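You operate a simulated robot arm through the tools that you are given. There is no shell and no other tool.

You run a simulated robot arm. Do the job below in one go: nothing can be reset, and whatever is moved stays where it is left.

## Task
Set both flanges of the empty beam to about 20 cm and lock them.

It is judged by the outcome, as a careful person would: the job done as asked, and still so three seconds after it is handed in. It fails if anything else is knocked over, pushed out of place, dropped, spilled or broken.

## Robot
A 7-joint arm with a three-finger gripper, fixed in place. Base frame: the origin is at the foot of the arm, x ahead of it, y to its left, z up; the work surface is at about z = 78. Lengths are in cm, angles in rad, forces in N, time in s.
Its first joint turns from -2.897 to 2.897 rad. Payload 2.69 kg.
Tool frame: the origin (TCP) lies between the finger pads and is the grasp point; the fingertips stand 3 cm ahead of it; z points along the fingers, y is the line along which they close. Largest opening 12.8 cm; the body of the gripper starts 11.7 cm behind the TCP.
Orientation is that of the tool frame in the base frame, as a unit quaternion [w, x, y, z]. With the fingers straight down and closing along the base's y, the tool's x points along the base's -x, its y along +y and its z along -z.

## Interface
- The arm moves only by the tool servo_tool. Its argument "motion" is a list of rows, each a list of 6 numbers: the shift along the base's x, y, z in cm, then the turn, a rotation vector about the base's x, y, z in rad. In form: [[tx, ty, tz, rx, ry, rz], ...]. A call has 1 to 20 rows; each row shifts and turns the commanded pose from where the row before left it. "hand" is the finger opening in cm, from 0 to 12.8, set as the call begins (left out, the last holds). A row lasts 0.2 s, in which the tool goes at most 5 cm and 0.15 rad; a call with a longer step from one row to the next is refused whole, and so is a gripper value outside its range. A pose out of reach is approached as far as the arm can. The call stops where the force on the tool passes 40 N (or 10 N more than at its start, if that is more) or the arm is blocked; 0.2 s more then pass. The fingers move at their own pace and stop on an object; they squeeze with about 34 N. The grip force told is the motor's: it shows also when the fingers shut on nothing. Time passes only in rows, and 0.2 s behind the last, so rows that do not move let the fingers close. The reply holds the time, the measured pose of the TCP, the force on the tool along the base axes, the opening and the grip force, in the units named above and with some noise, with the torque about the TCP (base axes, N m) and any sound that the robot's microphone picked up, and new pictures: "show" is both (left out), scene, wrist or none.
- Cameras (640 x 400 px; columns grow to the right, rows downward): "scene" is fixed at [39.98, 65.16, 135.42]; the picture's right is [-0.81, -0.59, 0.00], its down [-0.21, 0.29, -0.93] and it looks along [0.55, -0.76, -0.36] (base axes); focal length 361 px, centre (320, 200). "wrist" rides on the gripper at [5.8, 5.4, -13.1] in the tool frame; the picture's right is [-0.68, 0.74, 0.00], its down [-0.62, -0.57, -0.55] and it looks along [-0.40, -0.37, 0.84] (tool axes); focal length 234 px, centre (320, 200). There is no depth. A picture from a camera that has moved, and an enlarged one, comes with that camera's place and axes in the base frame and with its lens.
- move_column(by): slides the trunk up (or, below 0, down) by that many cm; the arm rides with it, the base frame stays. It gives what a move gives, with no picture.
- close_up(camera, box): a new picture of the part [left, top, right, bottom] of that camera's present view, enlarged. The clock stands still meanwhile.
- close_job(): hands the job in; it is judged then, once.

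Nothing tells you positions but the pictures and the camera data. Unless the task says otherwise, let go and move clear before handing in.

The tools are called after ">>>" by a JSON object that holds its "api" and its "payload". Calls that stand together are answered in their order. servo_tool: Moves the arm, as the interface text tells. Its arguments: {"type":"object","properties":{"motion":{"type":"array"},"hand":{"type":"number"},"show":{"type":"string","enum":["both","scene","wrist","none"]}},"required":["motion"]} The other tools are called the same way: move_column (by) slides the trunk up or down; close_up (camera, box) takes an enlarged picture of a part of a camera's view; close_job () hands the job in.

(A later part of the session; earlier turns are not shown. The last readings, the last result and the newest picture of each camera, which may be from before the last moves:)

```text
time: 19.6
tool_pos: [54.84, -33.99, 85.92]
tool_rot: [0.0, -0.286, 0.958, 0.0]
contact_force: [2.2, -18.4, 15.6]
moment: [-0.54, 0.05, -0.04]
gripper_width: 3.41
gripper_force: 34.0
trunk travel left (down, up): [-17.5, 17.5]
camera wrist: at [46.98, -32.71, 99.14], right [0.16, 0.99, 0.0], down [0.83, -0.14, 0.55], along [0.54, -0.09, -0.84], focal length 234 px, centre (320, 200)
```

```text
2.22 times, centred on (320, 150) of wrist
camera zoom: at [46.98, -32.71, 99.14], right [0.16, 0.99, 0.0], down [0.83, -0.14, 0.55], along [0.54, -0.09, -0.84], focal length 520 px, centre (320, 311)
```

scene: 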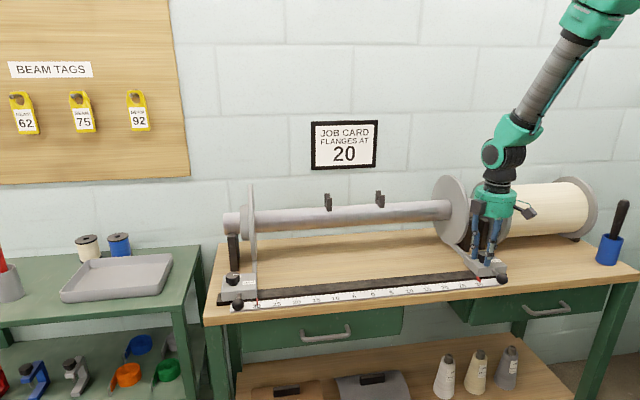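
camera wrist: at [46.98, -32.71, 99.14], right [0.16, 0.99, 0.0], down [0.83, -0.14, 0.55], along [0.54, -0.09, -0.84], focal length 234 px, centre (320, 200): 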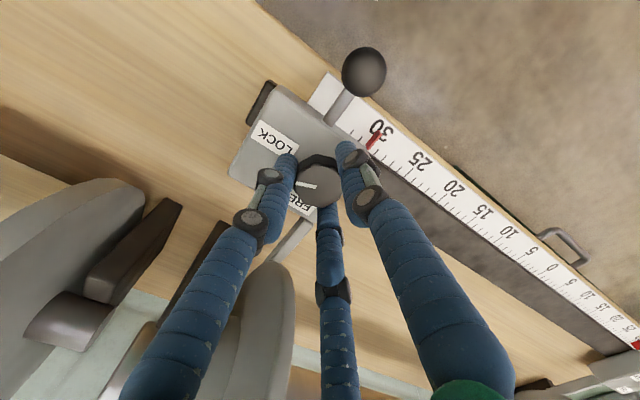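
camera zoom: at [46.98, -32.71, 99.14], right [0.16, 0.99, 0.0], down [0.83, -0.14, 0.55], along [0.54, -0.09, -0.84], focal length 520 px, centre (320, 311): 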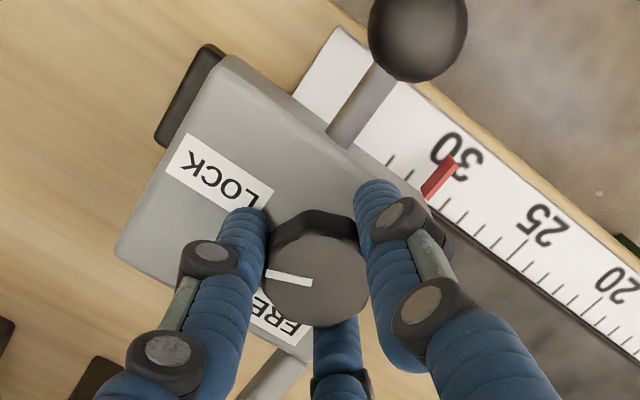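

The knob turns with the hand: the pointer has moved about 23° toward FREE. I continue the rest of the quarter turn.

>>> {"api": "servo_tool", "payload": {"motion": [[0, 0, 0, 0, 0, 0.13], [0, 0, 0, 0, 0, 0.13], [0, 0, 0, 0, 0, 0.13], [0, 0, 0, 0, 0, 0.13], [0, 0, 0, 0, 0, 0.13], [0, 0, 0, 0, 0, 0.13], [0, 0, 0, 0, 0, 0.13], [0, 0, 0, 0, 0, 0.13], [0, 0, 0, 0, 0, 0.13], [0, 0, 0, 0, 0, 0]]}}

>>> {"api": "close_up", "payload": {"camera": "wrist", "box": [220, 60, 420, 240]}}

>>> {"api": "close_up", "payload": {"camera": "scene", "box": [420, 160, 560, 300]}}

```text
time: 21.9
tool_pos: [55.05, -33.95, 85.84]
tool_rot: [0.0, 0.768, -0.641, 0.0]
contact_force: [14.6, -9.6, 6.9]
moment: [-0.25, -0.64, 0.0]
gripper_width: 3.41
gripper_force: 33.9
trunk travel left (down, up): [-17.5, 17.5]
camera wrist: at [50.63, -40.68, 99.13], right [-0.85, 0.53, 0.0], down [0.45, 0.71, 0.55], along [0.29, 0.46, -0.84], focal length 234 px, centre (320, 200)
```

scene: 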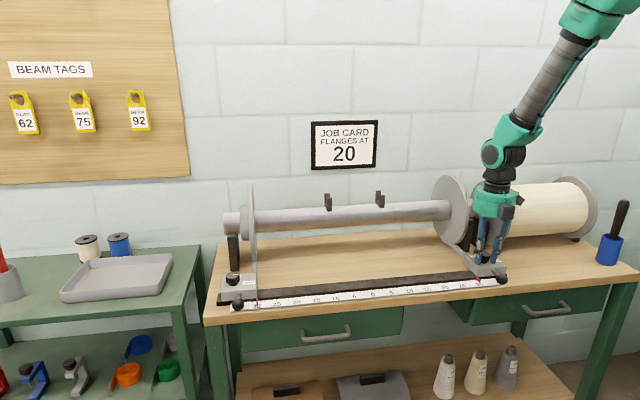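
wrist: 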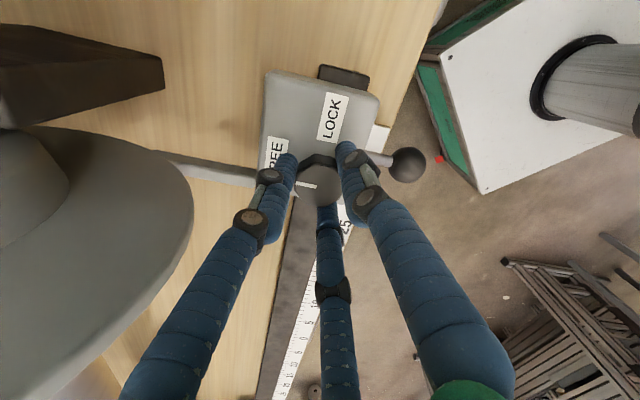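

```text
2.22 times, centred on (320, 150) of wrist
camera zoom: at [50.63, -40.68, 99.13], right [-0.85, 0.53, 0.0], down [0.45, 0.71, 0.55], along [0.29, 0.46, -0.84], focal length 520 px, centre (320, 311)
```

zoom: 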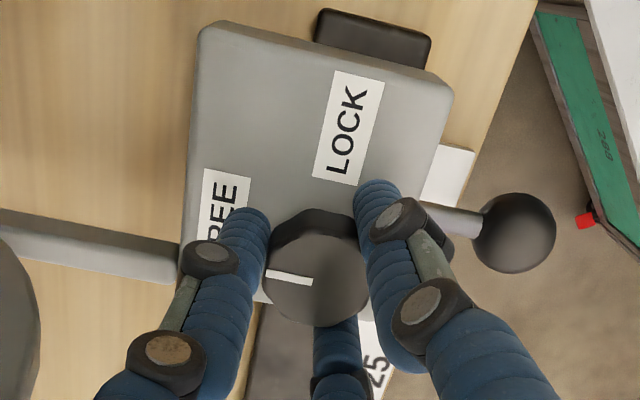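

```text
2.86 times, centred on (490, 230) of scene
camera zoom: at [39.98, 65.16, 135.42], right [-0.81, -0.59, 0.0], down [-0.21, 0.29, -0.93], along [0.55, -0.76, -0.36], focal length 1032 px, centre (-166, 114)
```

zoom: 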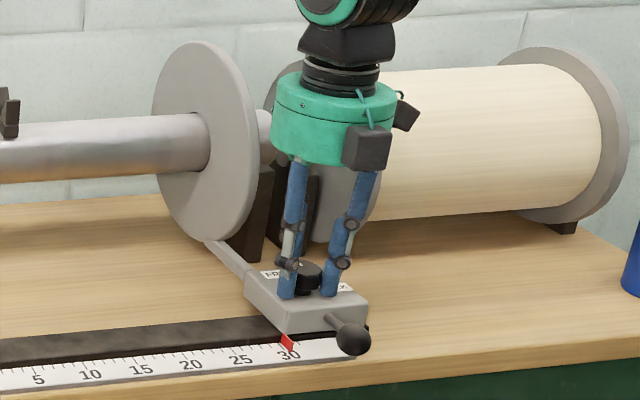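

The knob pointer is now at FREE. Still holding it, I slide the carriage 3 cm along the rail toward the centre to test.

>>> {"api": "servo_tool", "payload": {"motion": [[0.35, 0.35, 0, 0, 0, 0], [0.35, 0.35, 0, 0, 0, 0], [0.35, 0.35, 0, 0, 0, 0], [0.35, 0.35, 0, 0, 0, 0], [0.35, 0.35, 0, 0, 0, 0], [0.35, 0.35, 0, 0, 0, 0]]}}

>>> {"api": "close_up", "payload": {"camera": "scene", "box": [420, 160, 560, 300]}}

```text
time: 23.2
tool_pos: [57.04, -32.01, 86.07]
tool_rot: [0.001, 0.767, -0.641, 0.0]
contact_force: [15.7, -16.1, -13.0]
moment: [-0.54, -0.69, -0.11]
gripper_width: 3.36
gripper_force: 45.1
trunk travel left (down, up): [-17.5, 17.5]
camera wrist: at [52.75, -38.6, 99.13], right [-0.84, 0.54, 0.0], down [0.45, 0.71, 0.55], along [0.29, 0.46, -0.84], focal length 234 px, centre (320, 200)
```

scene: 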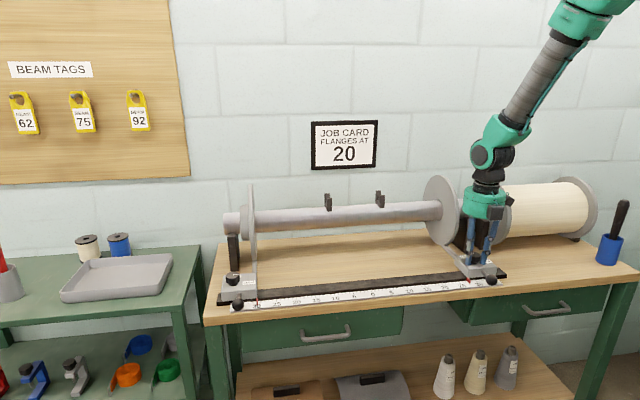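
wrist: 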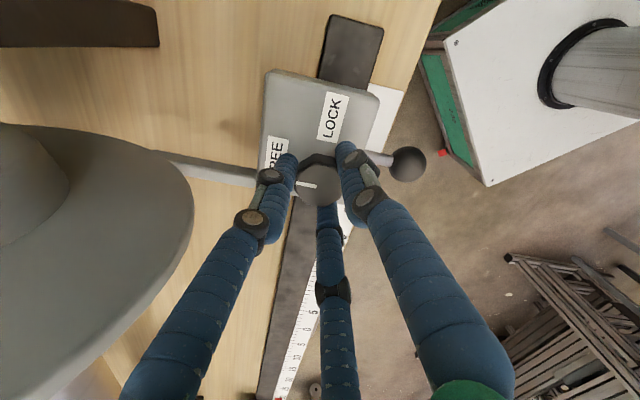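

```text
2.86 times, centred on (490, 230) of scene
camera zoom: at [39.98, 65.16, 135.42], right [-0.81, -0.59, 0.0], down [-0.21, 0.29, -0.93], along [0.55, -0.76, -0.36], focal length 1032 px, centre (-166, 114)
```

zoom: 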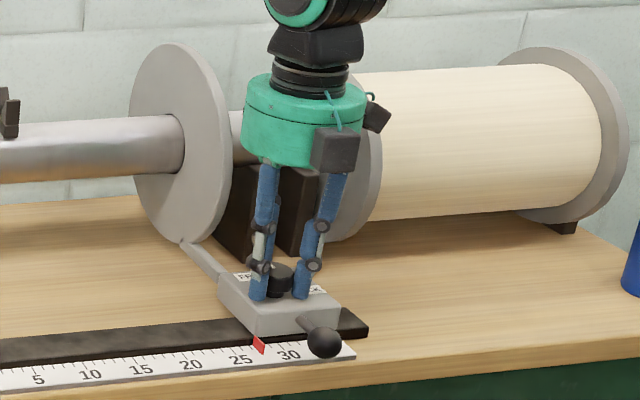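

The carriage slides freely with the knob. I continue most of the remaining distance toward 20.

>>> {"api": "servo_tool", "payload": {"motion": [[0.48, 0.45, 0, 0, 0, 0], [0.48, 0.45, 0, 0, 0, 0], [0.48, 0.45, 0, 0, 0, 0], [0.47, 0.46, 0, 0, 0, 0], [0.47, 0.46, 0, 0, 0, 0], [0.47, 0.47, 0, 0, 0, 0], [0.47, 0.47, 0, 0, 0, 0], [0.47, 0.47, 0, 0, 0, 0], [0.47, 0.47, 0, 0, 0, 0], [0.3, 0.3, 0, 0, 0, 0], [0, 0, 0, 0, 0, 0]]}}

>>> {"api": "close_up", "payload": {"camera": "scene", "box": [420, 250, 500, 300]}}

```text
time: 25.6
tool_pos: [61.67, -27.34, 85.88]
tool_rot: [0.001, 0.767, -0.641, 0.001]
contact_force: [4.4, -5.0, 9.8]
moment: [0.09, -0.06, -0.06]
gripper_width: 3.35
gripper_force: 44.6
trunk travel left (down, up): [-17.5, 17.5]
camera wrist: at [57.28, -34.04, 99.12], right [-0.84, 0.54, 0.0], down [0.45, 0.71, 0.55], along [0.29, 0.46, -0.84], focal length 234 px, centre (320, 200)
```

scene: 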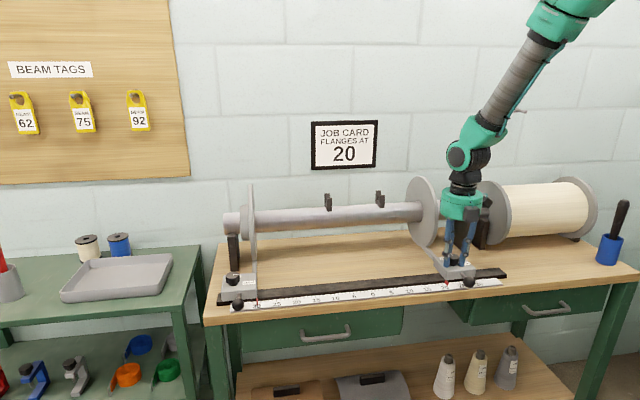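
wrist: 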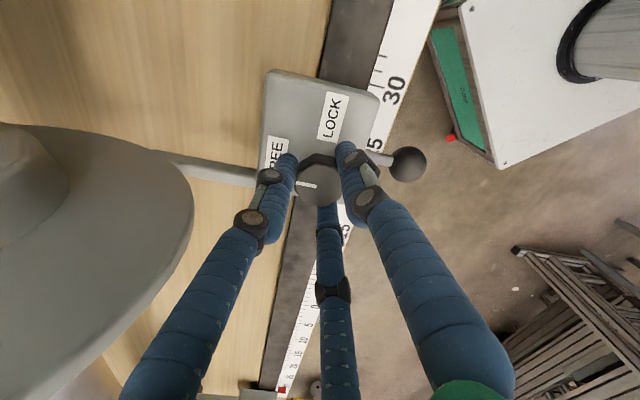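

```text
8.00 times, centred on (460, 275) of scene
camera zoom: at [39.98, 65.16, 135.42], right [-0.81, -0.59, 0.0], down [-0.21, 0.29, -0.93], along [0.55, -0.76, -0.36], focal length 2889 px, centre (-800, -400)
```

zoom: 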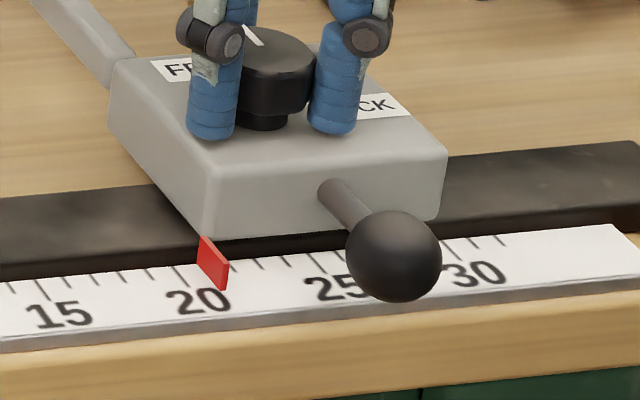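

The flag is near 20 now. I zoom in tightly to read it.

>>> {"api": "close_up", "payload": {"camera": "scene", "box": [430, 272, 470, 297]}}

>>> {"api": "close_up", "payload": {"camera": "scene", "box": [240, 285, 280, 310]}}

```text
16.00 times, centred on (450, 284) of scene
camera zoom: at [39.98, 65.16, 135.42], right [-0.81, -0.59, 0.0], down [-0.21, 0.29, -0.93], along [0.55, -0.76, -0.36], focal length 5779 px, centre (-1760, -1152)
```

zoom: 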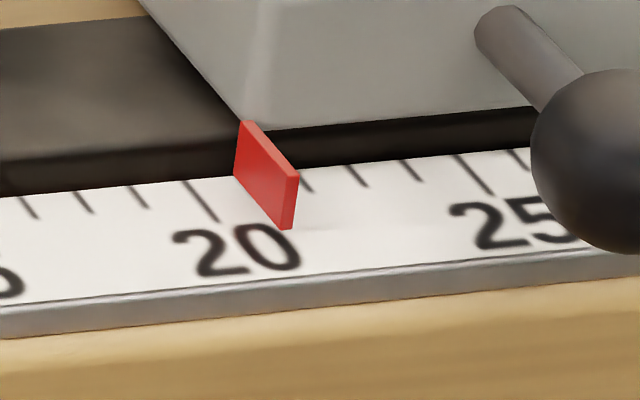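

```text
16.00 times, centred on (260, 298) of scene
camera zoom: at [39.98, 65.16, 135.42], right [-0.81, -0.59, 0.0], down [-0.21, 0.29, -0.93], along [0.55, -0.76, -0.36], focal length 5779 px, centre (1280, -1360)
```

zoom: 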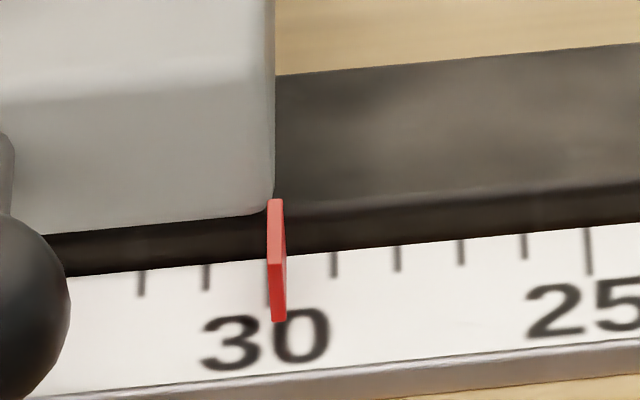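

Compared with how the flag sat at 30 before, the right flange is now at about 20.6. I nudge it the last 0.6 cm.

>>> {"api": "servo_tool", "payload": {"motion": [[0.22, 0.21, 0, 0, 0, 0], [0.22, 0.21, 0, 0, 0, 0], [0, 0, 0, 0, 0, 0]], "show": "none"}}

>>> {"api": "close_up", "payload": {"camera": "scene", "box": [425, 272, 465, 297]}}

>>> {"api": "close_up", "payload": {"camera": "scene", "box": [420, 250, 500, 300]}}

```text
time: 26.4
tool_pos: [61.98, -27.01, 86.0]
tool_rot: [0.001, 0.767, -0.642, 0.0]
contact_force: [1.6, -2.6, 8.9]
moment: [0.05, -0.05, -0.02]
gripper_width: 3.38
gripper_force: 45.4
trunk travel left (down, up): [-17.5, 17.5]
```

```text
16.00 times, centred on (445, 284) of scene
camera zoom: at [39.98, 65.16, 135.42], right [-0.81, -0.59, 0.0], down [-0.21, 0.29, -0.93], along [0.55, -0.76, -0.36], focal length 5779 px, centre (-1680, -1152)
```

zoom: 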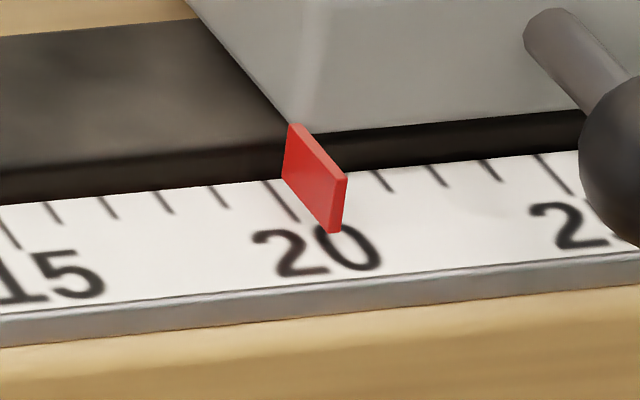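

```text
8.00 times, centred on (460, 275) of scene
camera zoom: at [39.98, 65.16, 135.42], right [-0.81, -0.59, 0.0], down [-0.21, 0.29, -0.93], along [0.55, -0.76, -0.36], focal length 2889 px, centre (-800, -400)
```

zoom: 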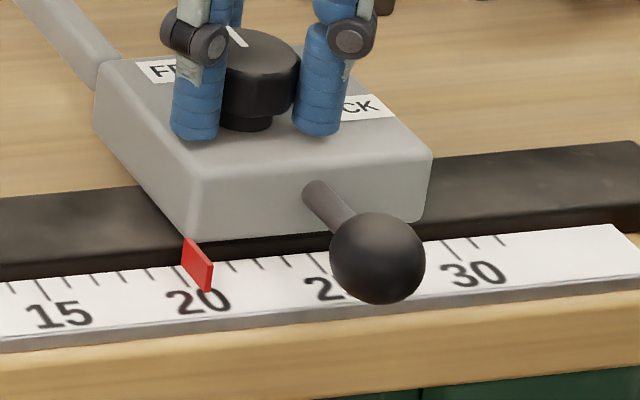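

The flag now sits at 20 just as it sat at 30 before (within ~0.2 cm). I make a hair's nudge and turn the knob back clockwise to LOCK.

>>> {"api": "servo_tool", "payload": {"motion": [[0.1, 0.1, 0, 0, 0, 0], [0, 0, 0, 0, 0, -0.13], [0, 0, 0, 0, 0, -0.13], [0, 0, 0, 0, 0, -0.13], [0, 0, 0, 0, 0, -0.13], [0, 0, 0, 0, 0, -0.13], [0, 0, 0, 0, 0, -0.13], [0, 0, 0, 0, 0, -0.13], [0, 0, 0, 0, 0, -0.13], [0, 0, 0, 0, 0, -0.13], [0, 0, 0, 0, 0, -0.13], [0, 0, 0, 0, 0, -0.13], [0, 0, 0, 0, 0, -0.14], [0, 0, 0, 0, 0, 0]]}}

>>> {"api": "close_up", "payload": {"camera": "scene", "box": [425, 272, 465, 297]}}

>>> {"api": "close_up", "payload": {"camera": "wrist", "box": [220, 60, 420, 240]}}

>>> {"api": "close_up", "payload": {"camera": "scene", "box": [420, 250, 500, 300]}}

```text
time: 29.4
tool_pos: [62.19, -26.96, 86.0]
tool_rot: [-0.001, -0.089, 0.996, 0.0]
contact_force: [4.4, 3.8, 10.1]
moment: [0.34, 0.0, 0.01]
gripper_width: 3.36
gripper_force: 45.4
trunk travel left (down, up): [-17.5, 17.5]
camera wrist: at [55.39, -22.62, 99.11], right [0.54, 0.84, 0.0], down [0.71, -0.45, 0.55], along [0.46, -0.29, -0.84], focal length 234 px, centre (320, 200)
```

scene: 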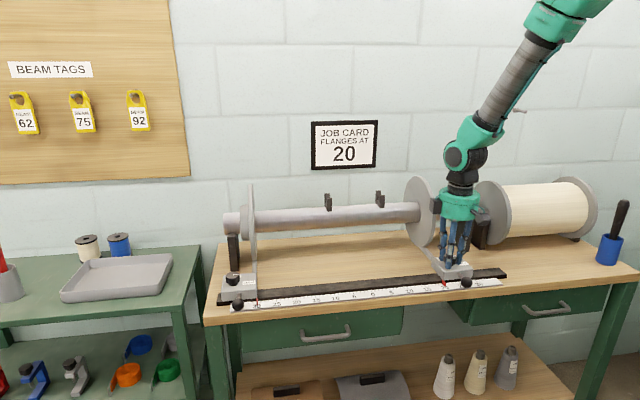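
wrist: 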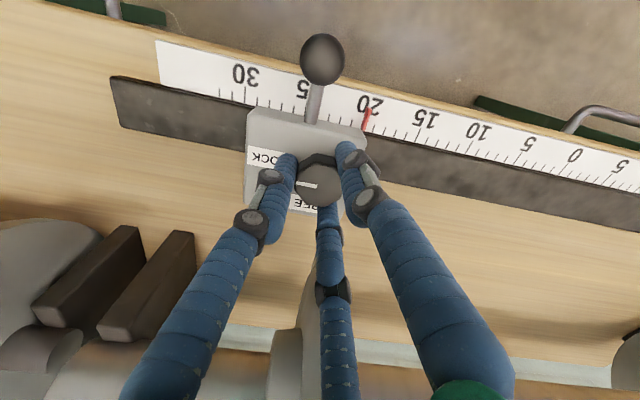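

```text
16.00 times, centred on (445, 284) of scene
camera zoom: at [39.98, 65.16, 135.42], right [-0.81, -0.59, 0.0], down [-0.21, 0.29, -0.93], along [0.55, -0.76, -0.36], focal length 5779 px, centre (-1680, -1152)
```

zoom: 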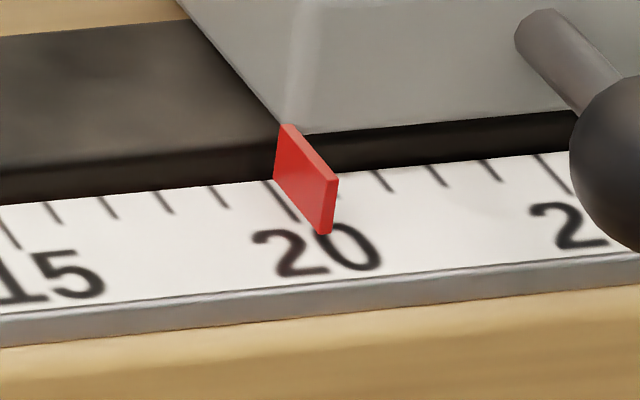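

```text
2.22 times, centred on (320, 150) of wrist
camera zoom: at [55.39, -22.62, 99.11], right [0.54, 0.84, 0.0], down [0.71, -0.45, 0.55], along [0.46, -0.29, -0.84], focal length 520 px, centre (320, 311)
```

zoom: 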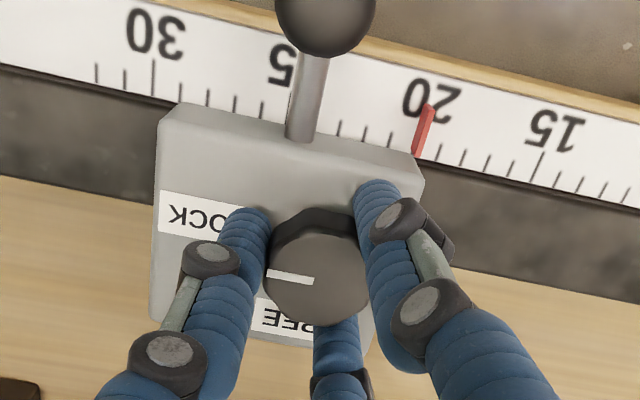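

```text
8.00 times, centred on (460, 275) of scene
camera zoom: at [39.98, 65.16, 135.42], right [-0.81, -0.59, 0.0], down [-0.21, 0.29, -0.93], along [0.55, -0.76, -0.36], focal length 2889 px, centre (-800, -400)
```

zoom: 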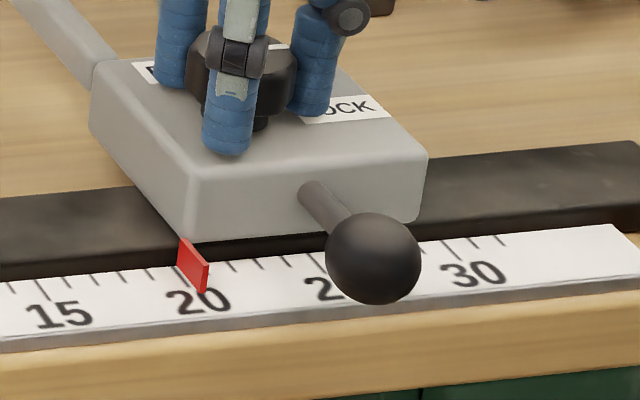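

The flag is on 20 and the pointer is back at LOCK. I release, rise straight up, and check.

>>> {"api": "servo_tool", "payload": {"motion": [[0, 0, 0, 0, 0, 0], [0, 0, 0, 0, 0, 0], [0, 0, 2.5, 0, 0, 0], [0, 0, 2.5, 0, 0, 0], [0, 0, 2.5, 0, 0, 0], [0, 0, 2.5, 0, 0, 0], [0, 0, 2.5, 0, 0, 0], [0, 0, 3, 0, 0, 0], [0, 0, 3, 0, 0, 0]], "hand": 6.5}}

>>> {"api": "close_up", "payload": {"camera": "scene", "box": [420, 240, 500, 300]}}

>>> {"api": "close_up", "payload": {"camera": "wrist", "box": [240, 40, 440, 160]}}

```text
time: 31.4
tool_pos: [62.08, -26.97, 104.48]
tool_rot: [-0.001, -0.089, 0.996, 0.0]
contact_force: [-0.9, 0.5, -0.1]
moment: [-0.03, -0.01, 0.01]
gripper_width: 6.49
gripper_force: 0.0
trunk travel left (down, up): [-17.5, 17.5]
camera wrist: at [55.27, -22.62, 117.71], right [0.53, 0.84, 0.0], down [0.71, -0.45, 0.55], along [0.46, -0.29, -0.84], focal length 234 px, centre (320, 200)
```

scene: 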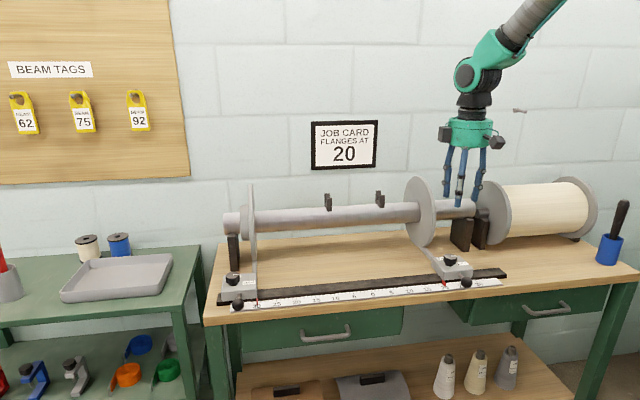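
wrist: 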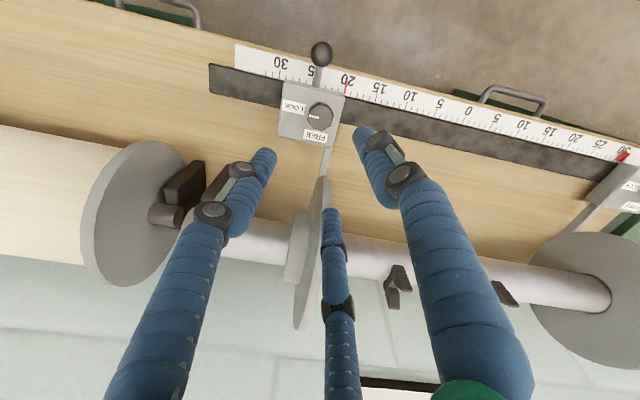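

```text
6.67 times, centred on (460, 270) of scene
camera zoom: at [39.98, 65.16, 135.42], right [-0.81, -0.59, 0.0], down [-0.21, 0.29, -0.93], along [0.55, -0.76, -0.36], focal length 2408 px, centre (-613, -267)
```

zoom: 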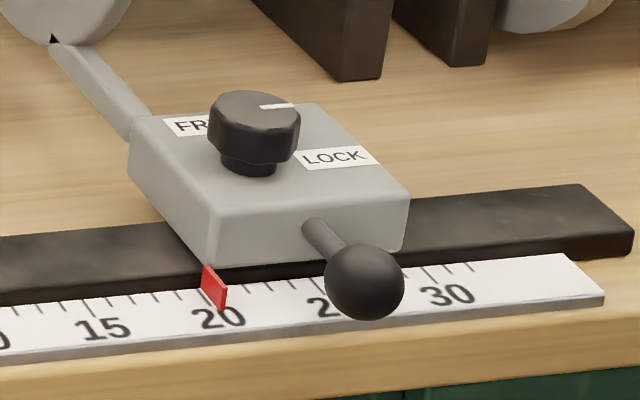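

```text
3.20 times, centred on (340, 100) of wrist
camera zoom: at [55.27, -22.62, 117.71], right [0.53, 0.84, 0.0], down [0.71, -0.45, 0.55], along [0.46, -0.29, -0.84], focal length 749 px, centre (256, 520)
```

zoom: 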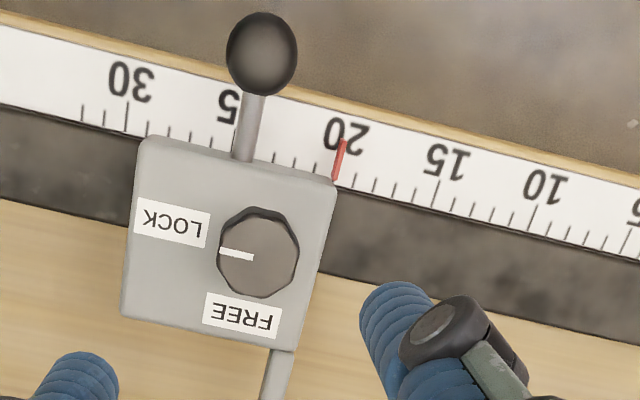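

The right flange is at 20 and locked. Now I carry the open hand along the front of the rail, above flange height, toward the left carriage (knob at roughly (102–104, 13.5)) for a close look.

>>> {"api": "servo_tool", "payload": {"motion": [[2.3, 3.1, 1.5, 0, 0, -0.08], [2.5, 3.1, 1.5, 0, 0, -0.08], [2.6, 3.1, 1.5, 0, 0, -0.08], [2.6, 3.1, 1.0, 0, 0, -0.08], [2.6, 3.1, 0, 0, 0, -0.08], [2.6, 3.1, 0, 0, 0, -0.08], [2.6, 3.1, 0, 0, 0, -0.08], [2.6, 3.1, 0, 0, 0, -0.08], [2.6, 3.1, 0, 0, 0, -0.08], [2.6, 3.1, 0, 0, 0, -0.08], [2.6, 3.0, 0, 0, 0, -0.08], [2.6, 3.0, 0, 0, 0, -0.08]]}}

>>> {"api": "close_up", "payload": {"camera": "wrist", "box": [200, 40, 440, 220]}}

>>> {"api": "close_up", "payload": {"camera": "scene", "box": [180, 100, 340, 310]}}

```text
time: 34.0
tool_pos: [92.93, 10.13, 109.72]
tool_rot: [-0.001, 0.381, 0.925, 0.001]
contact_force: [-0.5, 0.3, -0.9]
moment: [-0.01, -0.04, 0.0]
gripper_width: 6.49
gripper_force: 0.0
trunk travel left (down, up): [-17.5, 17.5]
camera wrist: at [92.64, 18.07, 122.93], right [1.0, 0.05, 0.0], down [0.04, -0.84, 0.55], along [0.02, -0.55, -0.84], focal length 234 px, centre (320, 200)
```

scene: 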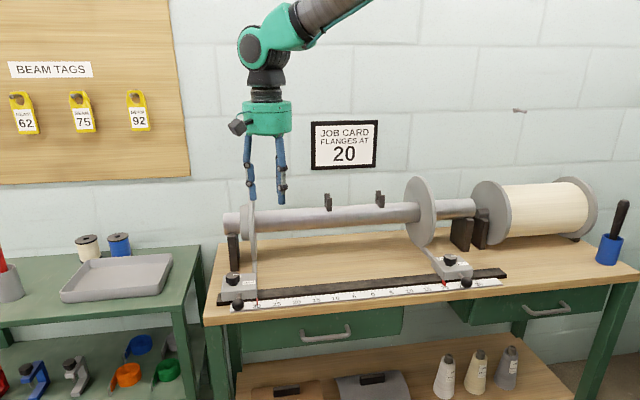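
wrist: 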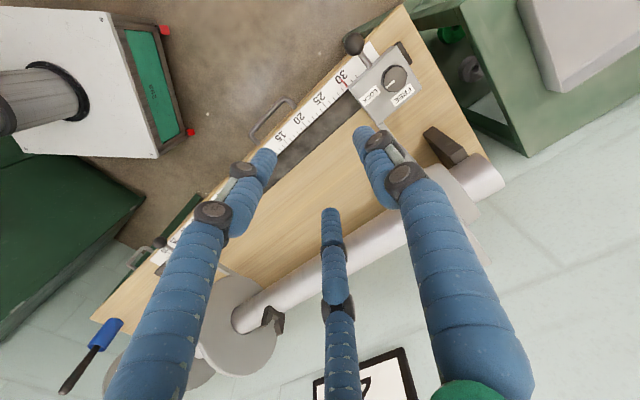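

```text
2.22 times, centred on (320, 130) of wrist
camera zoom: at [92.64, 18.07, 122.93], right [1.0, 0.05, 0.0], down [0.04, -0.84, 0.55], along [0.02, -0.55, -0.84], focal length 520 px, centre (320, 356)
```

zoom: 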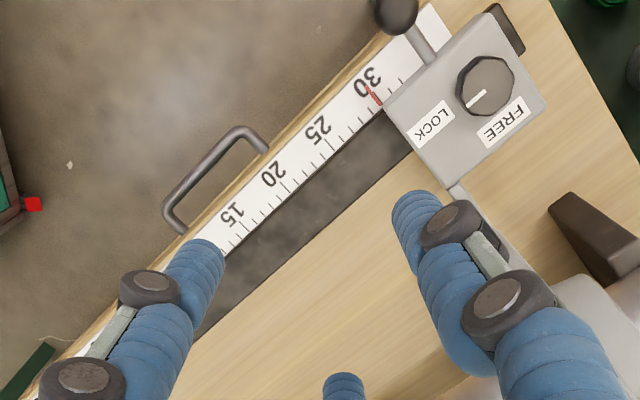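

```text
1.90 times, centred on (260, 205) of scene
camera zoom: at [39.98, 65.16, 135.42], right [-0.81, -0.59, 0.0], down [-0.21, 0.29, -0.93], along [0.55, -0.76, -0.36], focal length 688 px, centre (434, 190)
```

zoom: 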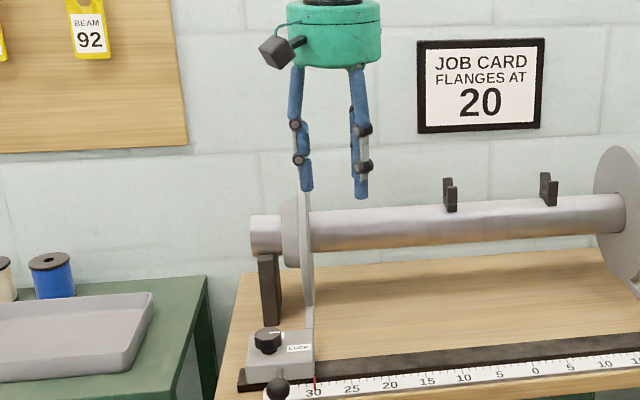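

The left knob is around (103.6, 14.7), at the edge of the reach. I test how far a vertical tool gets, staying above flange height.

>>> {"api": "servo_tool", "payload": {"motion": [[2.2, 0.95, -1.4, 0, 0, 0], [2.2, 0.95, -1.4, 0, 0, 0], [2.2, 0.95, -1.4, 0, 0, 0], [2.2, 0.95, -1.4, 0, 0, 0], [1.9, 0.8, 0, 0, 0, 0], [0, 0, 0, 0, 0, 0], [0, 0, 0, 0, 0, 0]]}}

>>> {"api": "close_up", "payload": {"camera": "wrist", "box": [220, 60, 420, 240]}}

```text
time: 35.6
tool_pos: [103.81, 14.5, 104.42]
tool_rot: [-0.001, 0.381, 0.925, 0.001]
contact_force: [-0.7, -0.1, 0.4]
moment: [-0.01, -0.01, -0.01]
gripper_width: 6.49
gripper_force: 0.1
trunk travel left (down, up): [-17.5, 17.5]
camera wrist: at [103.32, 22.45, 117.55], right [1.0, 0.05, 0.0], down [0.04, -0.84, 0.55], along [0.02, -0.55, -0.84], focal length 234 px, centre (320, 200)
```

scene: 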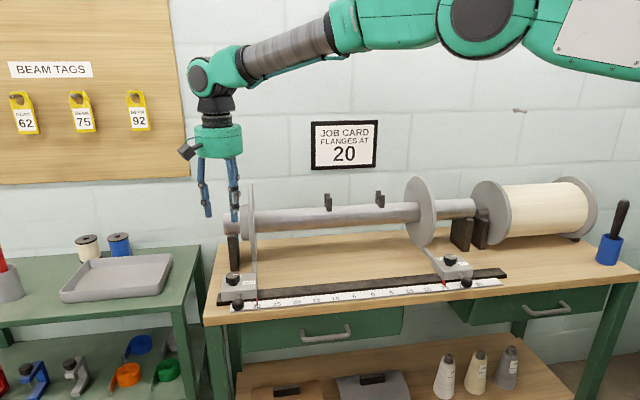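
wrist: 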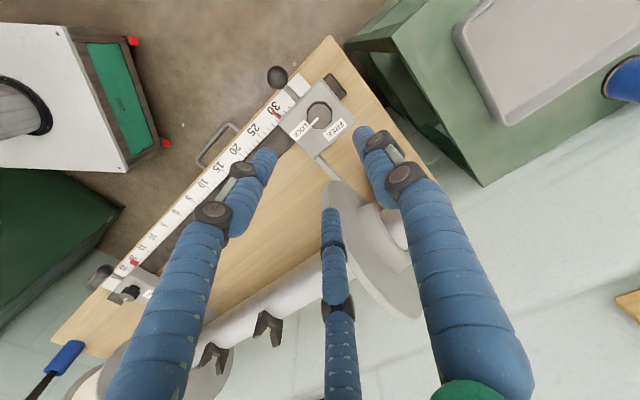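

```text
2.22 times, centred on (320, 150) of wrist
camera zoom: at [103.32, 22.45, 117.55], right [1.0, 0.05, 0.0], down [0.04, -0.84, 0.55], along [0.02, -0.55, -0.84], focal length 520 px, centre (320, 311)
```

zoom: 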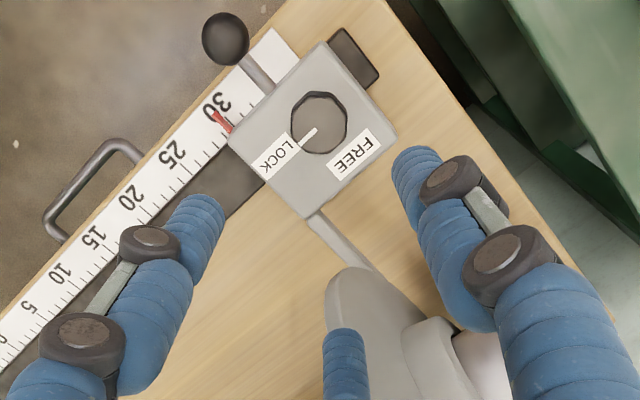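

The arm reaches above the knob, and lowering the trunk brings the whole arm straight down without costing reach. I trim the position to the knob axis (103.5, 14.7) and lower in steps.

>>> {"api": "servo_tool", "payload": {"motion": [[-0.15, 0.15, 0, 0, 0, 0], [0, 0, 0, 0, 0, 0]], "show": "none"}}

>>> {"api": "move_column", "payload": {"by": -8}}

>>> {"api": "close_up", "payload": {"camera": "scene", "box": [160, 150, 300, 310]}}

>>> {"api": "close_up", "payload": {"camera": "wrist", "box": [220, 60, 420, 240]}}

```text
time: 36.2
tool_pos: [103.51, 14.56, 104.31]
tool_rot: [-0.001, 0.38, 0.925, 0.0]
contact_force: [-1.0, -0.3, -0.7]
moment: [0.01, -0.03, -0.02]
gripper_width: 6.49
gripper_force: 0.1
trunk travel left (down, up): [-17.5, 17.5]
```

```text
time: 37.4
tool_pos: [103.57, 14.75, 96.46]
tool_rot: [0.001, 0.38, 0.925, 0.001]
contact_force: [0.8, 0.0, -0.7]
moment: [-0.01, 0.03, -0.02]
gripper_width: 6.51
gripper_force: 0.1
trunk travel left (down, up): [-9.5, 25.5]
```

```text
2.50 times, centred on (230, 230) of scene
camera zoom: at [39.98, 65.16, 135.42], right [-0.81, -0.59, 0.0], down [-0.21, 0.29, -0.93], along [0.55, -0.76, -0.36], focal length 903 px, centre (545, 125)
```

zoom: 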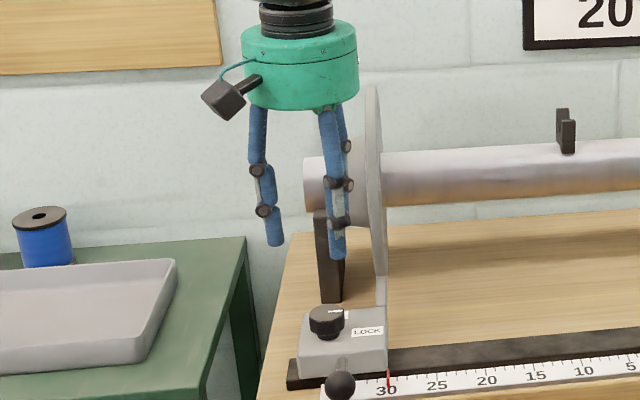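

```text
2.22 times, centred on (320, 150) of wrist
camera zoom: at [103.09, 22.66, 109.63], right [1.0, 0.05, 0.0], down [0.04, -0.84, 0.55], along [0.03, -0.55, -0.84], focal length 520 px, centre (320, 311)
```

zoom: 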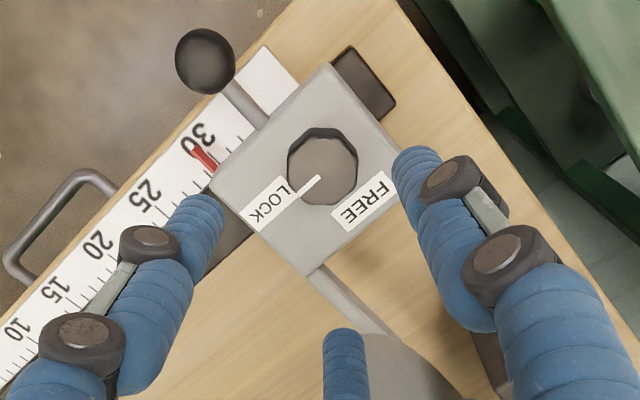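

Well aligned with the knob. I lower the trunk further.

>>> {"api": "move_column", "payload": {"by": -8}}

>>> {"api": "close_up", "payload": {"camera": "scene", "box": [160, 150, 300, 310]}}

>>> {"api": "close_up", "payload": {"camera": "wrist", "box": [220, 60, 420, 240]}}

```text
time: 38.6
tool_pos: [103.64, 14.71, 88.49]
tool_rot: [-0.001, 0.38, 0.925, 0.001]
contact_force: [-0.3, -0.5, 0.1]
moment: [0.03, -0.02, 0.01]
gripper_width: 6.52
gripper_force: 0.1
trunk travel left (down, up): [-1.5, 33.5]
```

```text
2.50 times, centred on (230, 230) of scene
camera zoom: at [39.98, 65.16, 135.42], right [-0.81, -0.59, 0.0], down [-0.21, 0.29, -0.93], along [0.55, -0.76, -0.36], focal length 903 px, centre (545, 125)
```

zoom: 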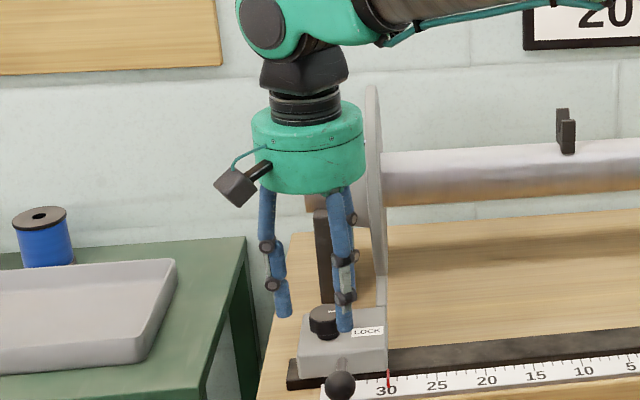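

```text
2.22 times, centred on (320, 150) of wrist
camera zoom: at [103.1, 22.66, 101.63], right [1.0, 0.05, 0.0], down [0.04, -0.84, 0.55], along [0.03, -0.55, -0.84], focal length 520 px, centre (320, 311)
```

zoom: 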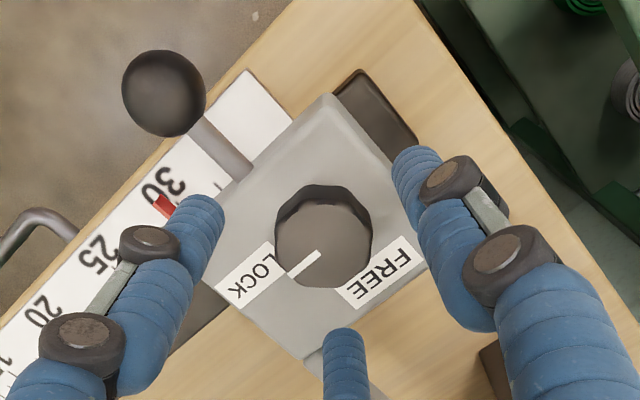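

Still clear and centred. Last bit down: trunk 1.4 cm, then a small servo move to grip height.

>>> {"api": "move_column", "payload": {"by": -1.4}}

>>> {"api": "servo_tool", "payload": {"motion": [[0.05, -0.15, -0.4, 0, 0, 0], [0, 0, -0.4, 0, 0, 0], [0, 0, -0.3, 0, 0, 0], [0, 0, 0, 0, 0, 0]]}}

>>> {"api": "close_up", "payload": {"camera": "wrist", "box": [220, 60, 420, 240]}}

```text
time: 39.2
tool_pos: [103.56, 14.69, 86.87]
tool_rot: [0.0, 0.38, 0.925, 0.002]
contact_force: [-0.3, 0.1, -0.2]
moment: [0.0, -0.01, -0.02]
gripper_width: 6.49
gripper_force: 0.0
trunk travel left (down, up): [-0.1, 34.9]
```

```text
time: 40.2
tool_pos: [103.64, 14.57, 85.91]
tool_rot: [-0.002, 0.381, 0.925, 0.0]
contact_force: [-0.1, 0.1, -0.1]
moment: [0.0, -0.01, 0.01]
gripper_width: 6.51
gripper_force: 0.1
trunk travel left (down, up): [-0.1, 34.9]
camera wrist: at [103.19, 22.53, 99.08], right [1.0, 0.05, 0.0], down [0.04, -0.84, 0.55], along [0.02, -0.55, -0.84], focal length 234 px, centre (320, 200)
```

scene: 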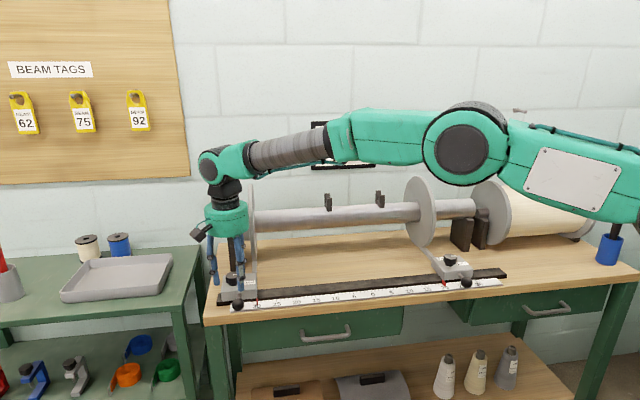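
wrist: 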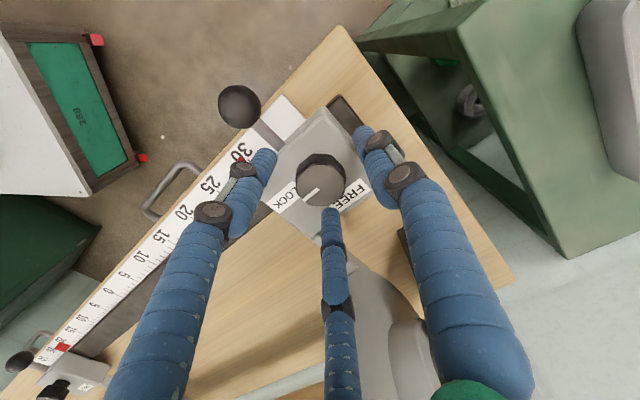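

```text
2.22 times, centred on (320, 150) of wrist
camera zoom: at [103.19, 22.53, 99.08], right [1.0, 0.05, 0.0], down [0.04, -0.84, 0.55], along [0.02, -0.55, -0.84], focal length 520 px, centre (320, 311)
```

zoom: 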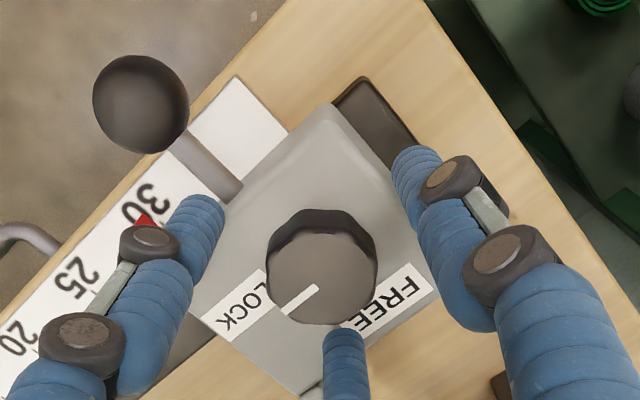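

Same alignment as on the right knob before gripping. I close on the left knob.

>>> {"api": "servo_tool", "payload": {"motion": [[0, -0.12, 0, 0, 0, 0], [0, 0, 0, 0, 0, 0], [0, 0, 0, 0, 0, 0], [0, 0, 0, 0, 0, 0]], "hand": 0}}

>>> {"api": "close_up", "payload": {"camera": "wrist", "box": [220, 60, 420, 240]}}

>>> {"api": "close_up", "payload": {"camera": "scene", "box": [160, 170, 320, 310]}}

```text
time: 41.2
tool_pos: [103.69, 14.56, 85.8]
tool_rot: [-0.001, 0.381, 0.925, 0.001]
contact_force: [1.8, 15.8, 0.6]
moment: [0.7, 0.09, -0.02]
gripper_width: 3.41
gripper_force: 45.2
trunk travel left (down, up): [-0.1, 34.9]
camera wrist: at [103.21, 22.56, 99.09], right [1.0, 0.05, 0.0], down [0.04, -0.84, 0.55], along [0.03, -0.55, -0.84], focal length 234 px, centre (320, 200)
```

scene: 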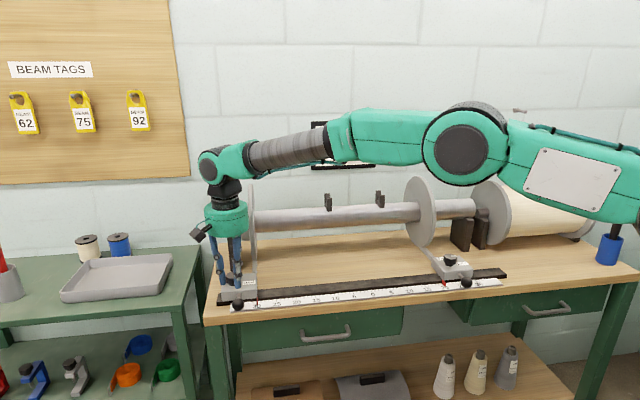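
wrist: 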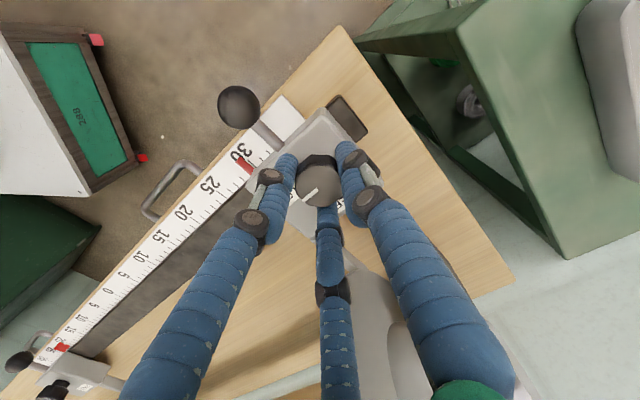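

```text
2.22 times, centred on (320, 150) of wrist
camera zoom: at [103.21, 22.56, 99.09], right [1.0, 0.05, 0.0], down [0.04, -0.84, 0.55], along [0.03, -0.55, -0.84], focal length 520 px, centre (320, 311)
```

zoom: 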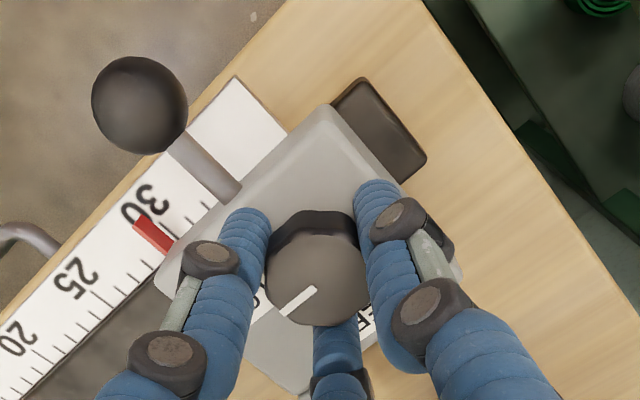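

```text
2.86 times, centred on (240, 240) of scene
camera zoom: at [39.98, 65.16, 135.42], right [-0.81, -0.59, 0.0], down [-0.21, 0.29, -0.93], along [0.55, -0.76, -0.36], focal length 1032 px, centre (549, 86)
```

zoom: 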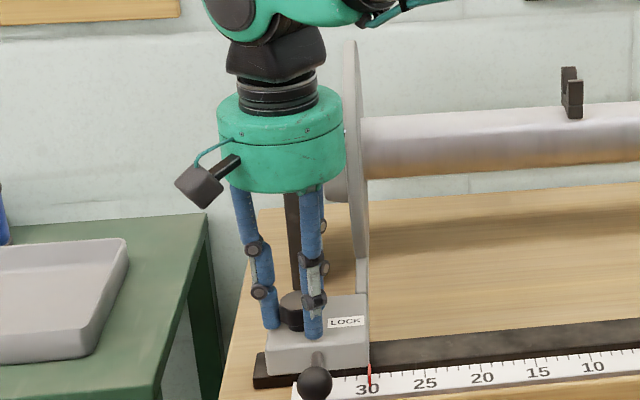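

Gripped firmly (3.4 cm). I turn the left knob counter-clockwise, first 23° as a test.

>>> {"api": "servo_tool", "payload": {"motion": [[0, 0.1, 0, 0, 0, 0.1], [0, 0, 0, 0, 0, 0.1], [0, 0, 0, 0, 0, 0.1], [0, 0, 0, 0, 0, 0.1], [0, 0, 0, 0, 0, 0]], "show": "wrist"}}

>>> {"api": "close_up", "payload": {"camera": "wrist", "box": [220, 60, 420, 240]}}

```text
time: 42.4
tool_pos: [103.68, 14.62, 85.92]
tool_rot: [0.001, 0.188, 0.982, 0.0]
contact_force: [15.9, 14.2, 2.5]
moment: [0.32, -0.71, 0.02]
gripper_width: 3.38
gripper_force: 44.8
trunk travel left (down, up): [-0.1, 34.9]
camera wrist: at [100.13, 21.8, 99.08], right [0.9, 0.43, 0.0], down [0.36, -0.75, 0.55], along [0.24, -0.49, -0.84], focal length 234 px, centre (320, 200)
```

wrist: 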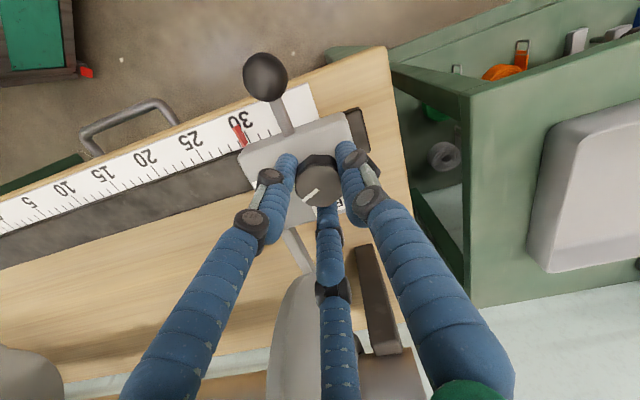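

```text
2.22 times, centred on (320, 150) of wrist
camera zoom: at [100.13, 21.8, 99.08], right [0.9, 0.43, 0.0], down [0.36, -0.75, 0.55], along [0.24, -0.49, -0.84], focal length 520 px, centre (320, 311)
```

zoom: 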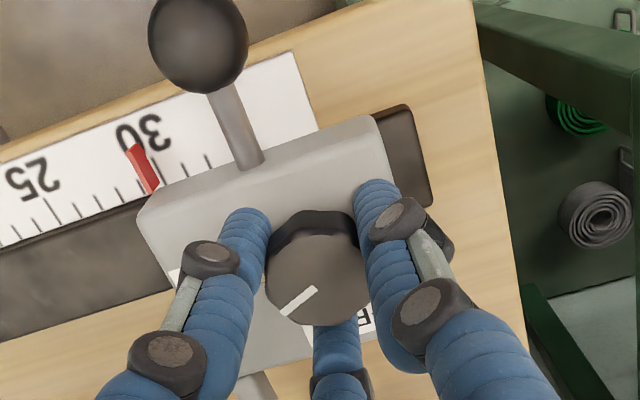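

The left knob turns with the hand. I complete the quarter turn to FREE.

>>> {"api": "servo_tool", "payload": {"motion": [[0, 0, 0, 0, 0, 0.13], [0, 0, 0, 0, 0, 0.13], [0, 0, 0, 0, 0, 0.13], [0, 0, 0, 0, 0, 0.13], [0, 0, 0, 0, 0, 0.13], [0, 0, 0, 0, 0, 0.13], [0, 0, 0, 0, 0, 0.13], [0, 0, 0, 0, 0, 0.13], [0, 0, 0, 0, 0, 0.13], [0, 0, 0, 0, 0, 0]]}}

>>> {"api": "close_up", "payload": {"camera": "wrist", "box": [220, 60, 420, 240]}}

>>> {"api": "close_up", "payload": {"camera": "scene", "box": [160, 170, 320, 310]}}

```text
time: 44.6
tool_pos: [103.47, 14.51, 85.83]
tool_rot: [-0.001, -0.385, 0.923, 0.0]
contact_force: [11.7, -9.8, 4.1]
moment: [-0.22, -0.65, -0.51]
gripper_width: 3.39
gripper_force: 44.3
trunk travel left (down, up): [-0.1, 34.9]
camera wrist: at [95.5, 14.17, 99.07], right [-0.05, 1.0, 0.0], down [0.84, 0.04, 0.55], along [0.55, 0.03, -0.84], focal length 234 px, centre (320, 200)
```

scene: 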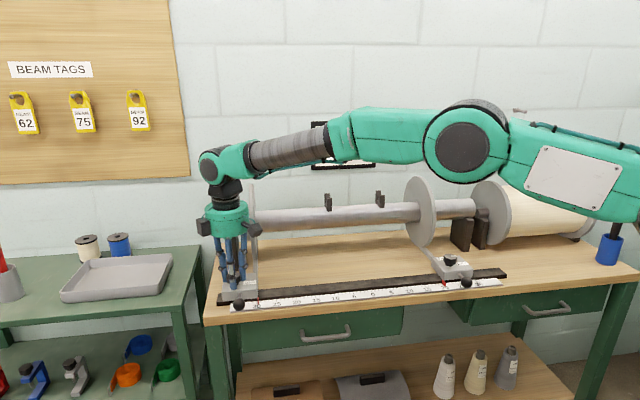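
wrist: 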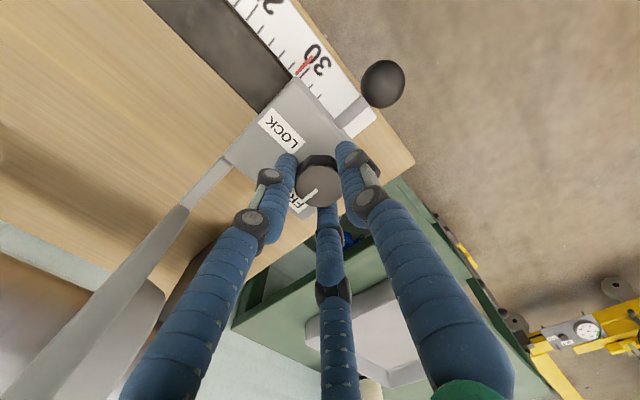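

```text
2.22 times, centred on (320, 150) of wrist
camera zoom: at [95.5, 14.17, 99.07], right [-0.05, 1.0, 0.0], down [0.84, 0.04, 0.55], along [0.55, 0.03, -0.84], focal length 520 px, centre (320, 311)
```

zoom: 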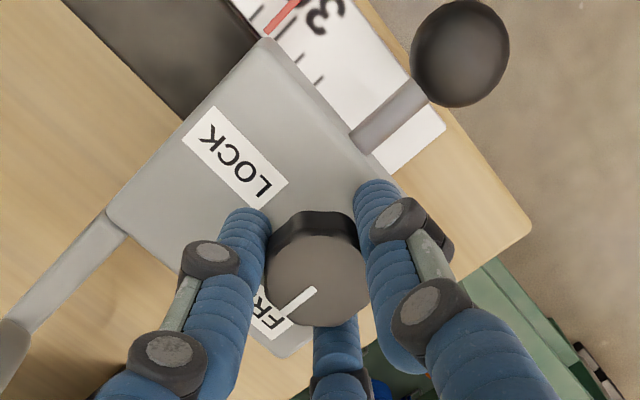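

```text
2.86 times, centred on (240, 240) of scene
camera zoom: at [39.98, 65.16, 135.42], right [-0.81, -0.59, 0.0], down [-0.21, 0.29, -0.93], along [0.55, -0.76, -0.36], focal length 1032 px, centre (549, 86)
```

zoom: 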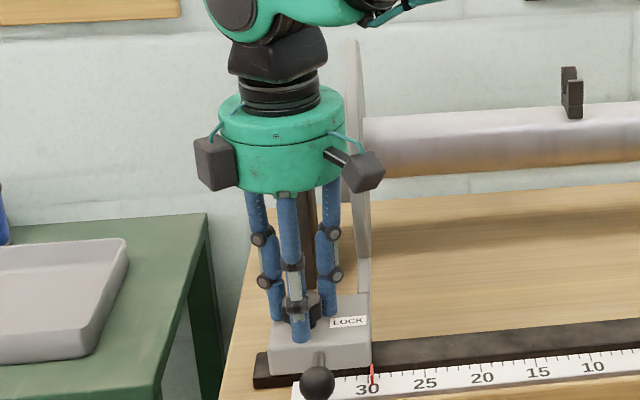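

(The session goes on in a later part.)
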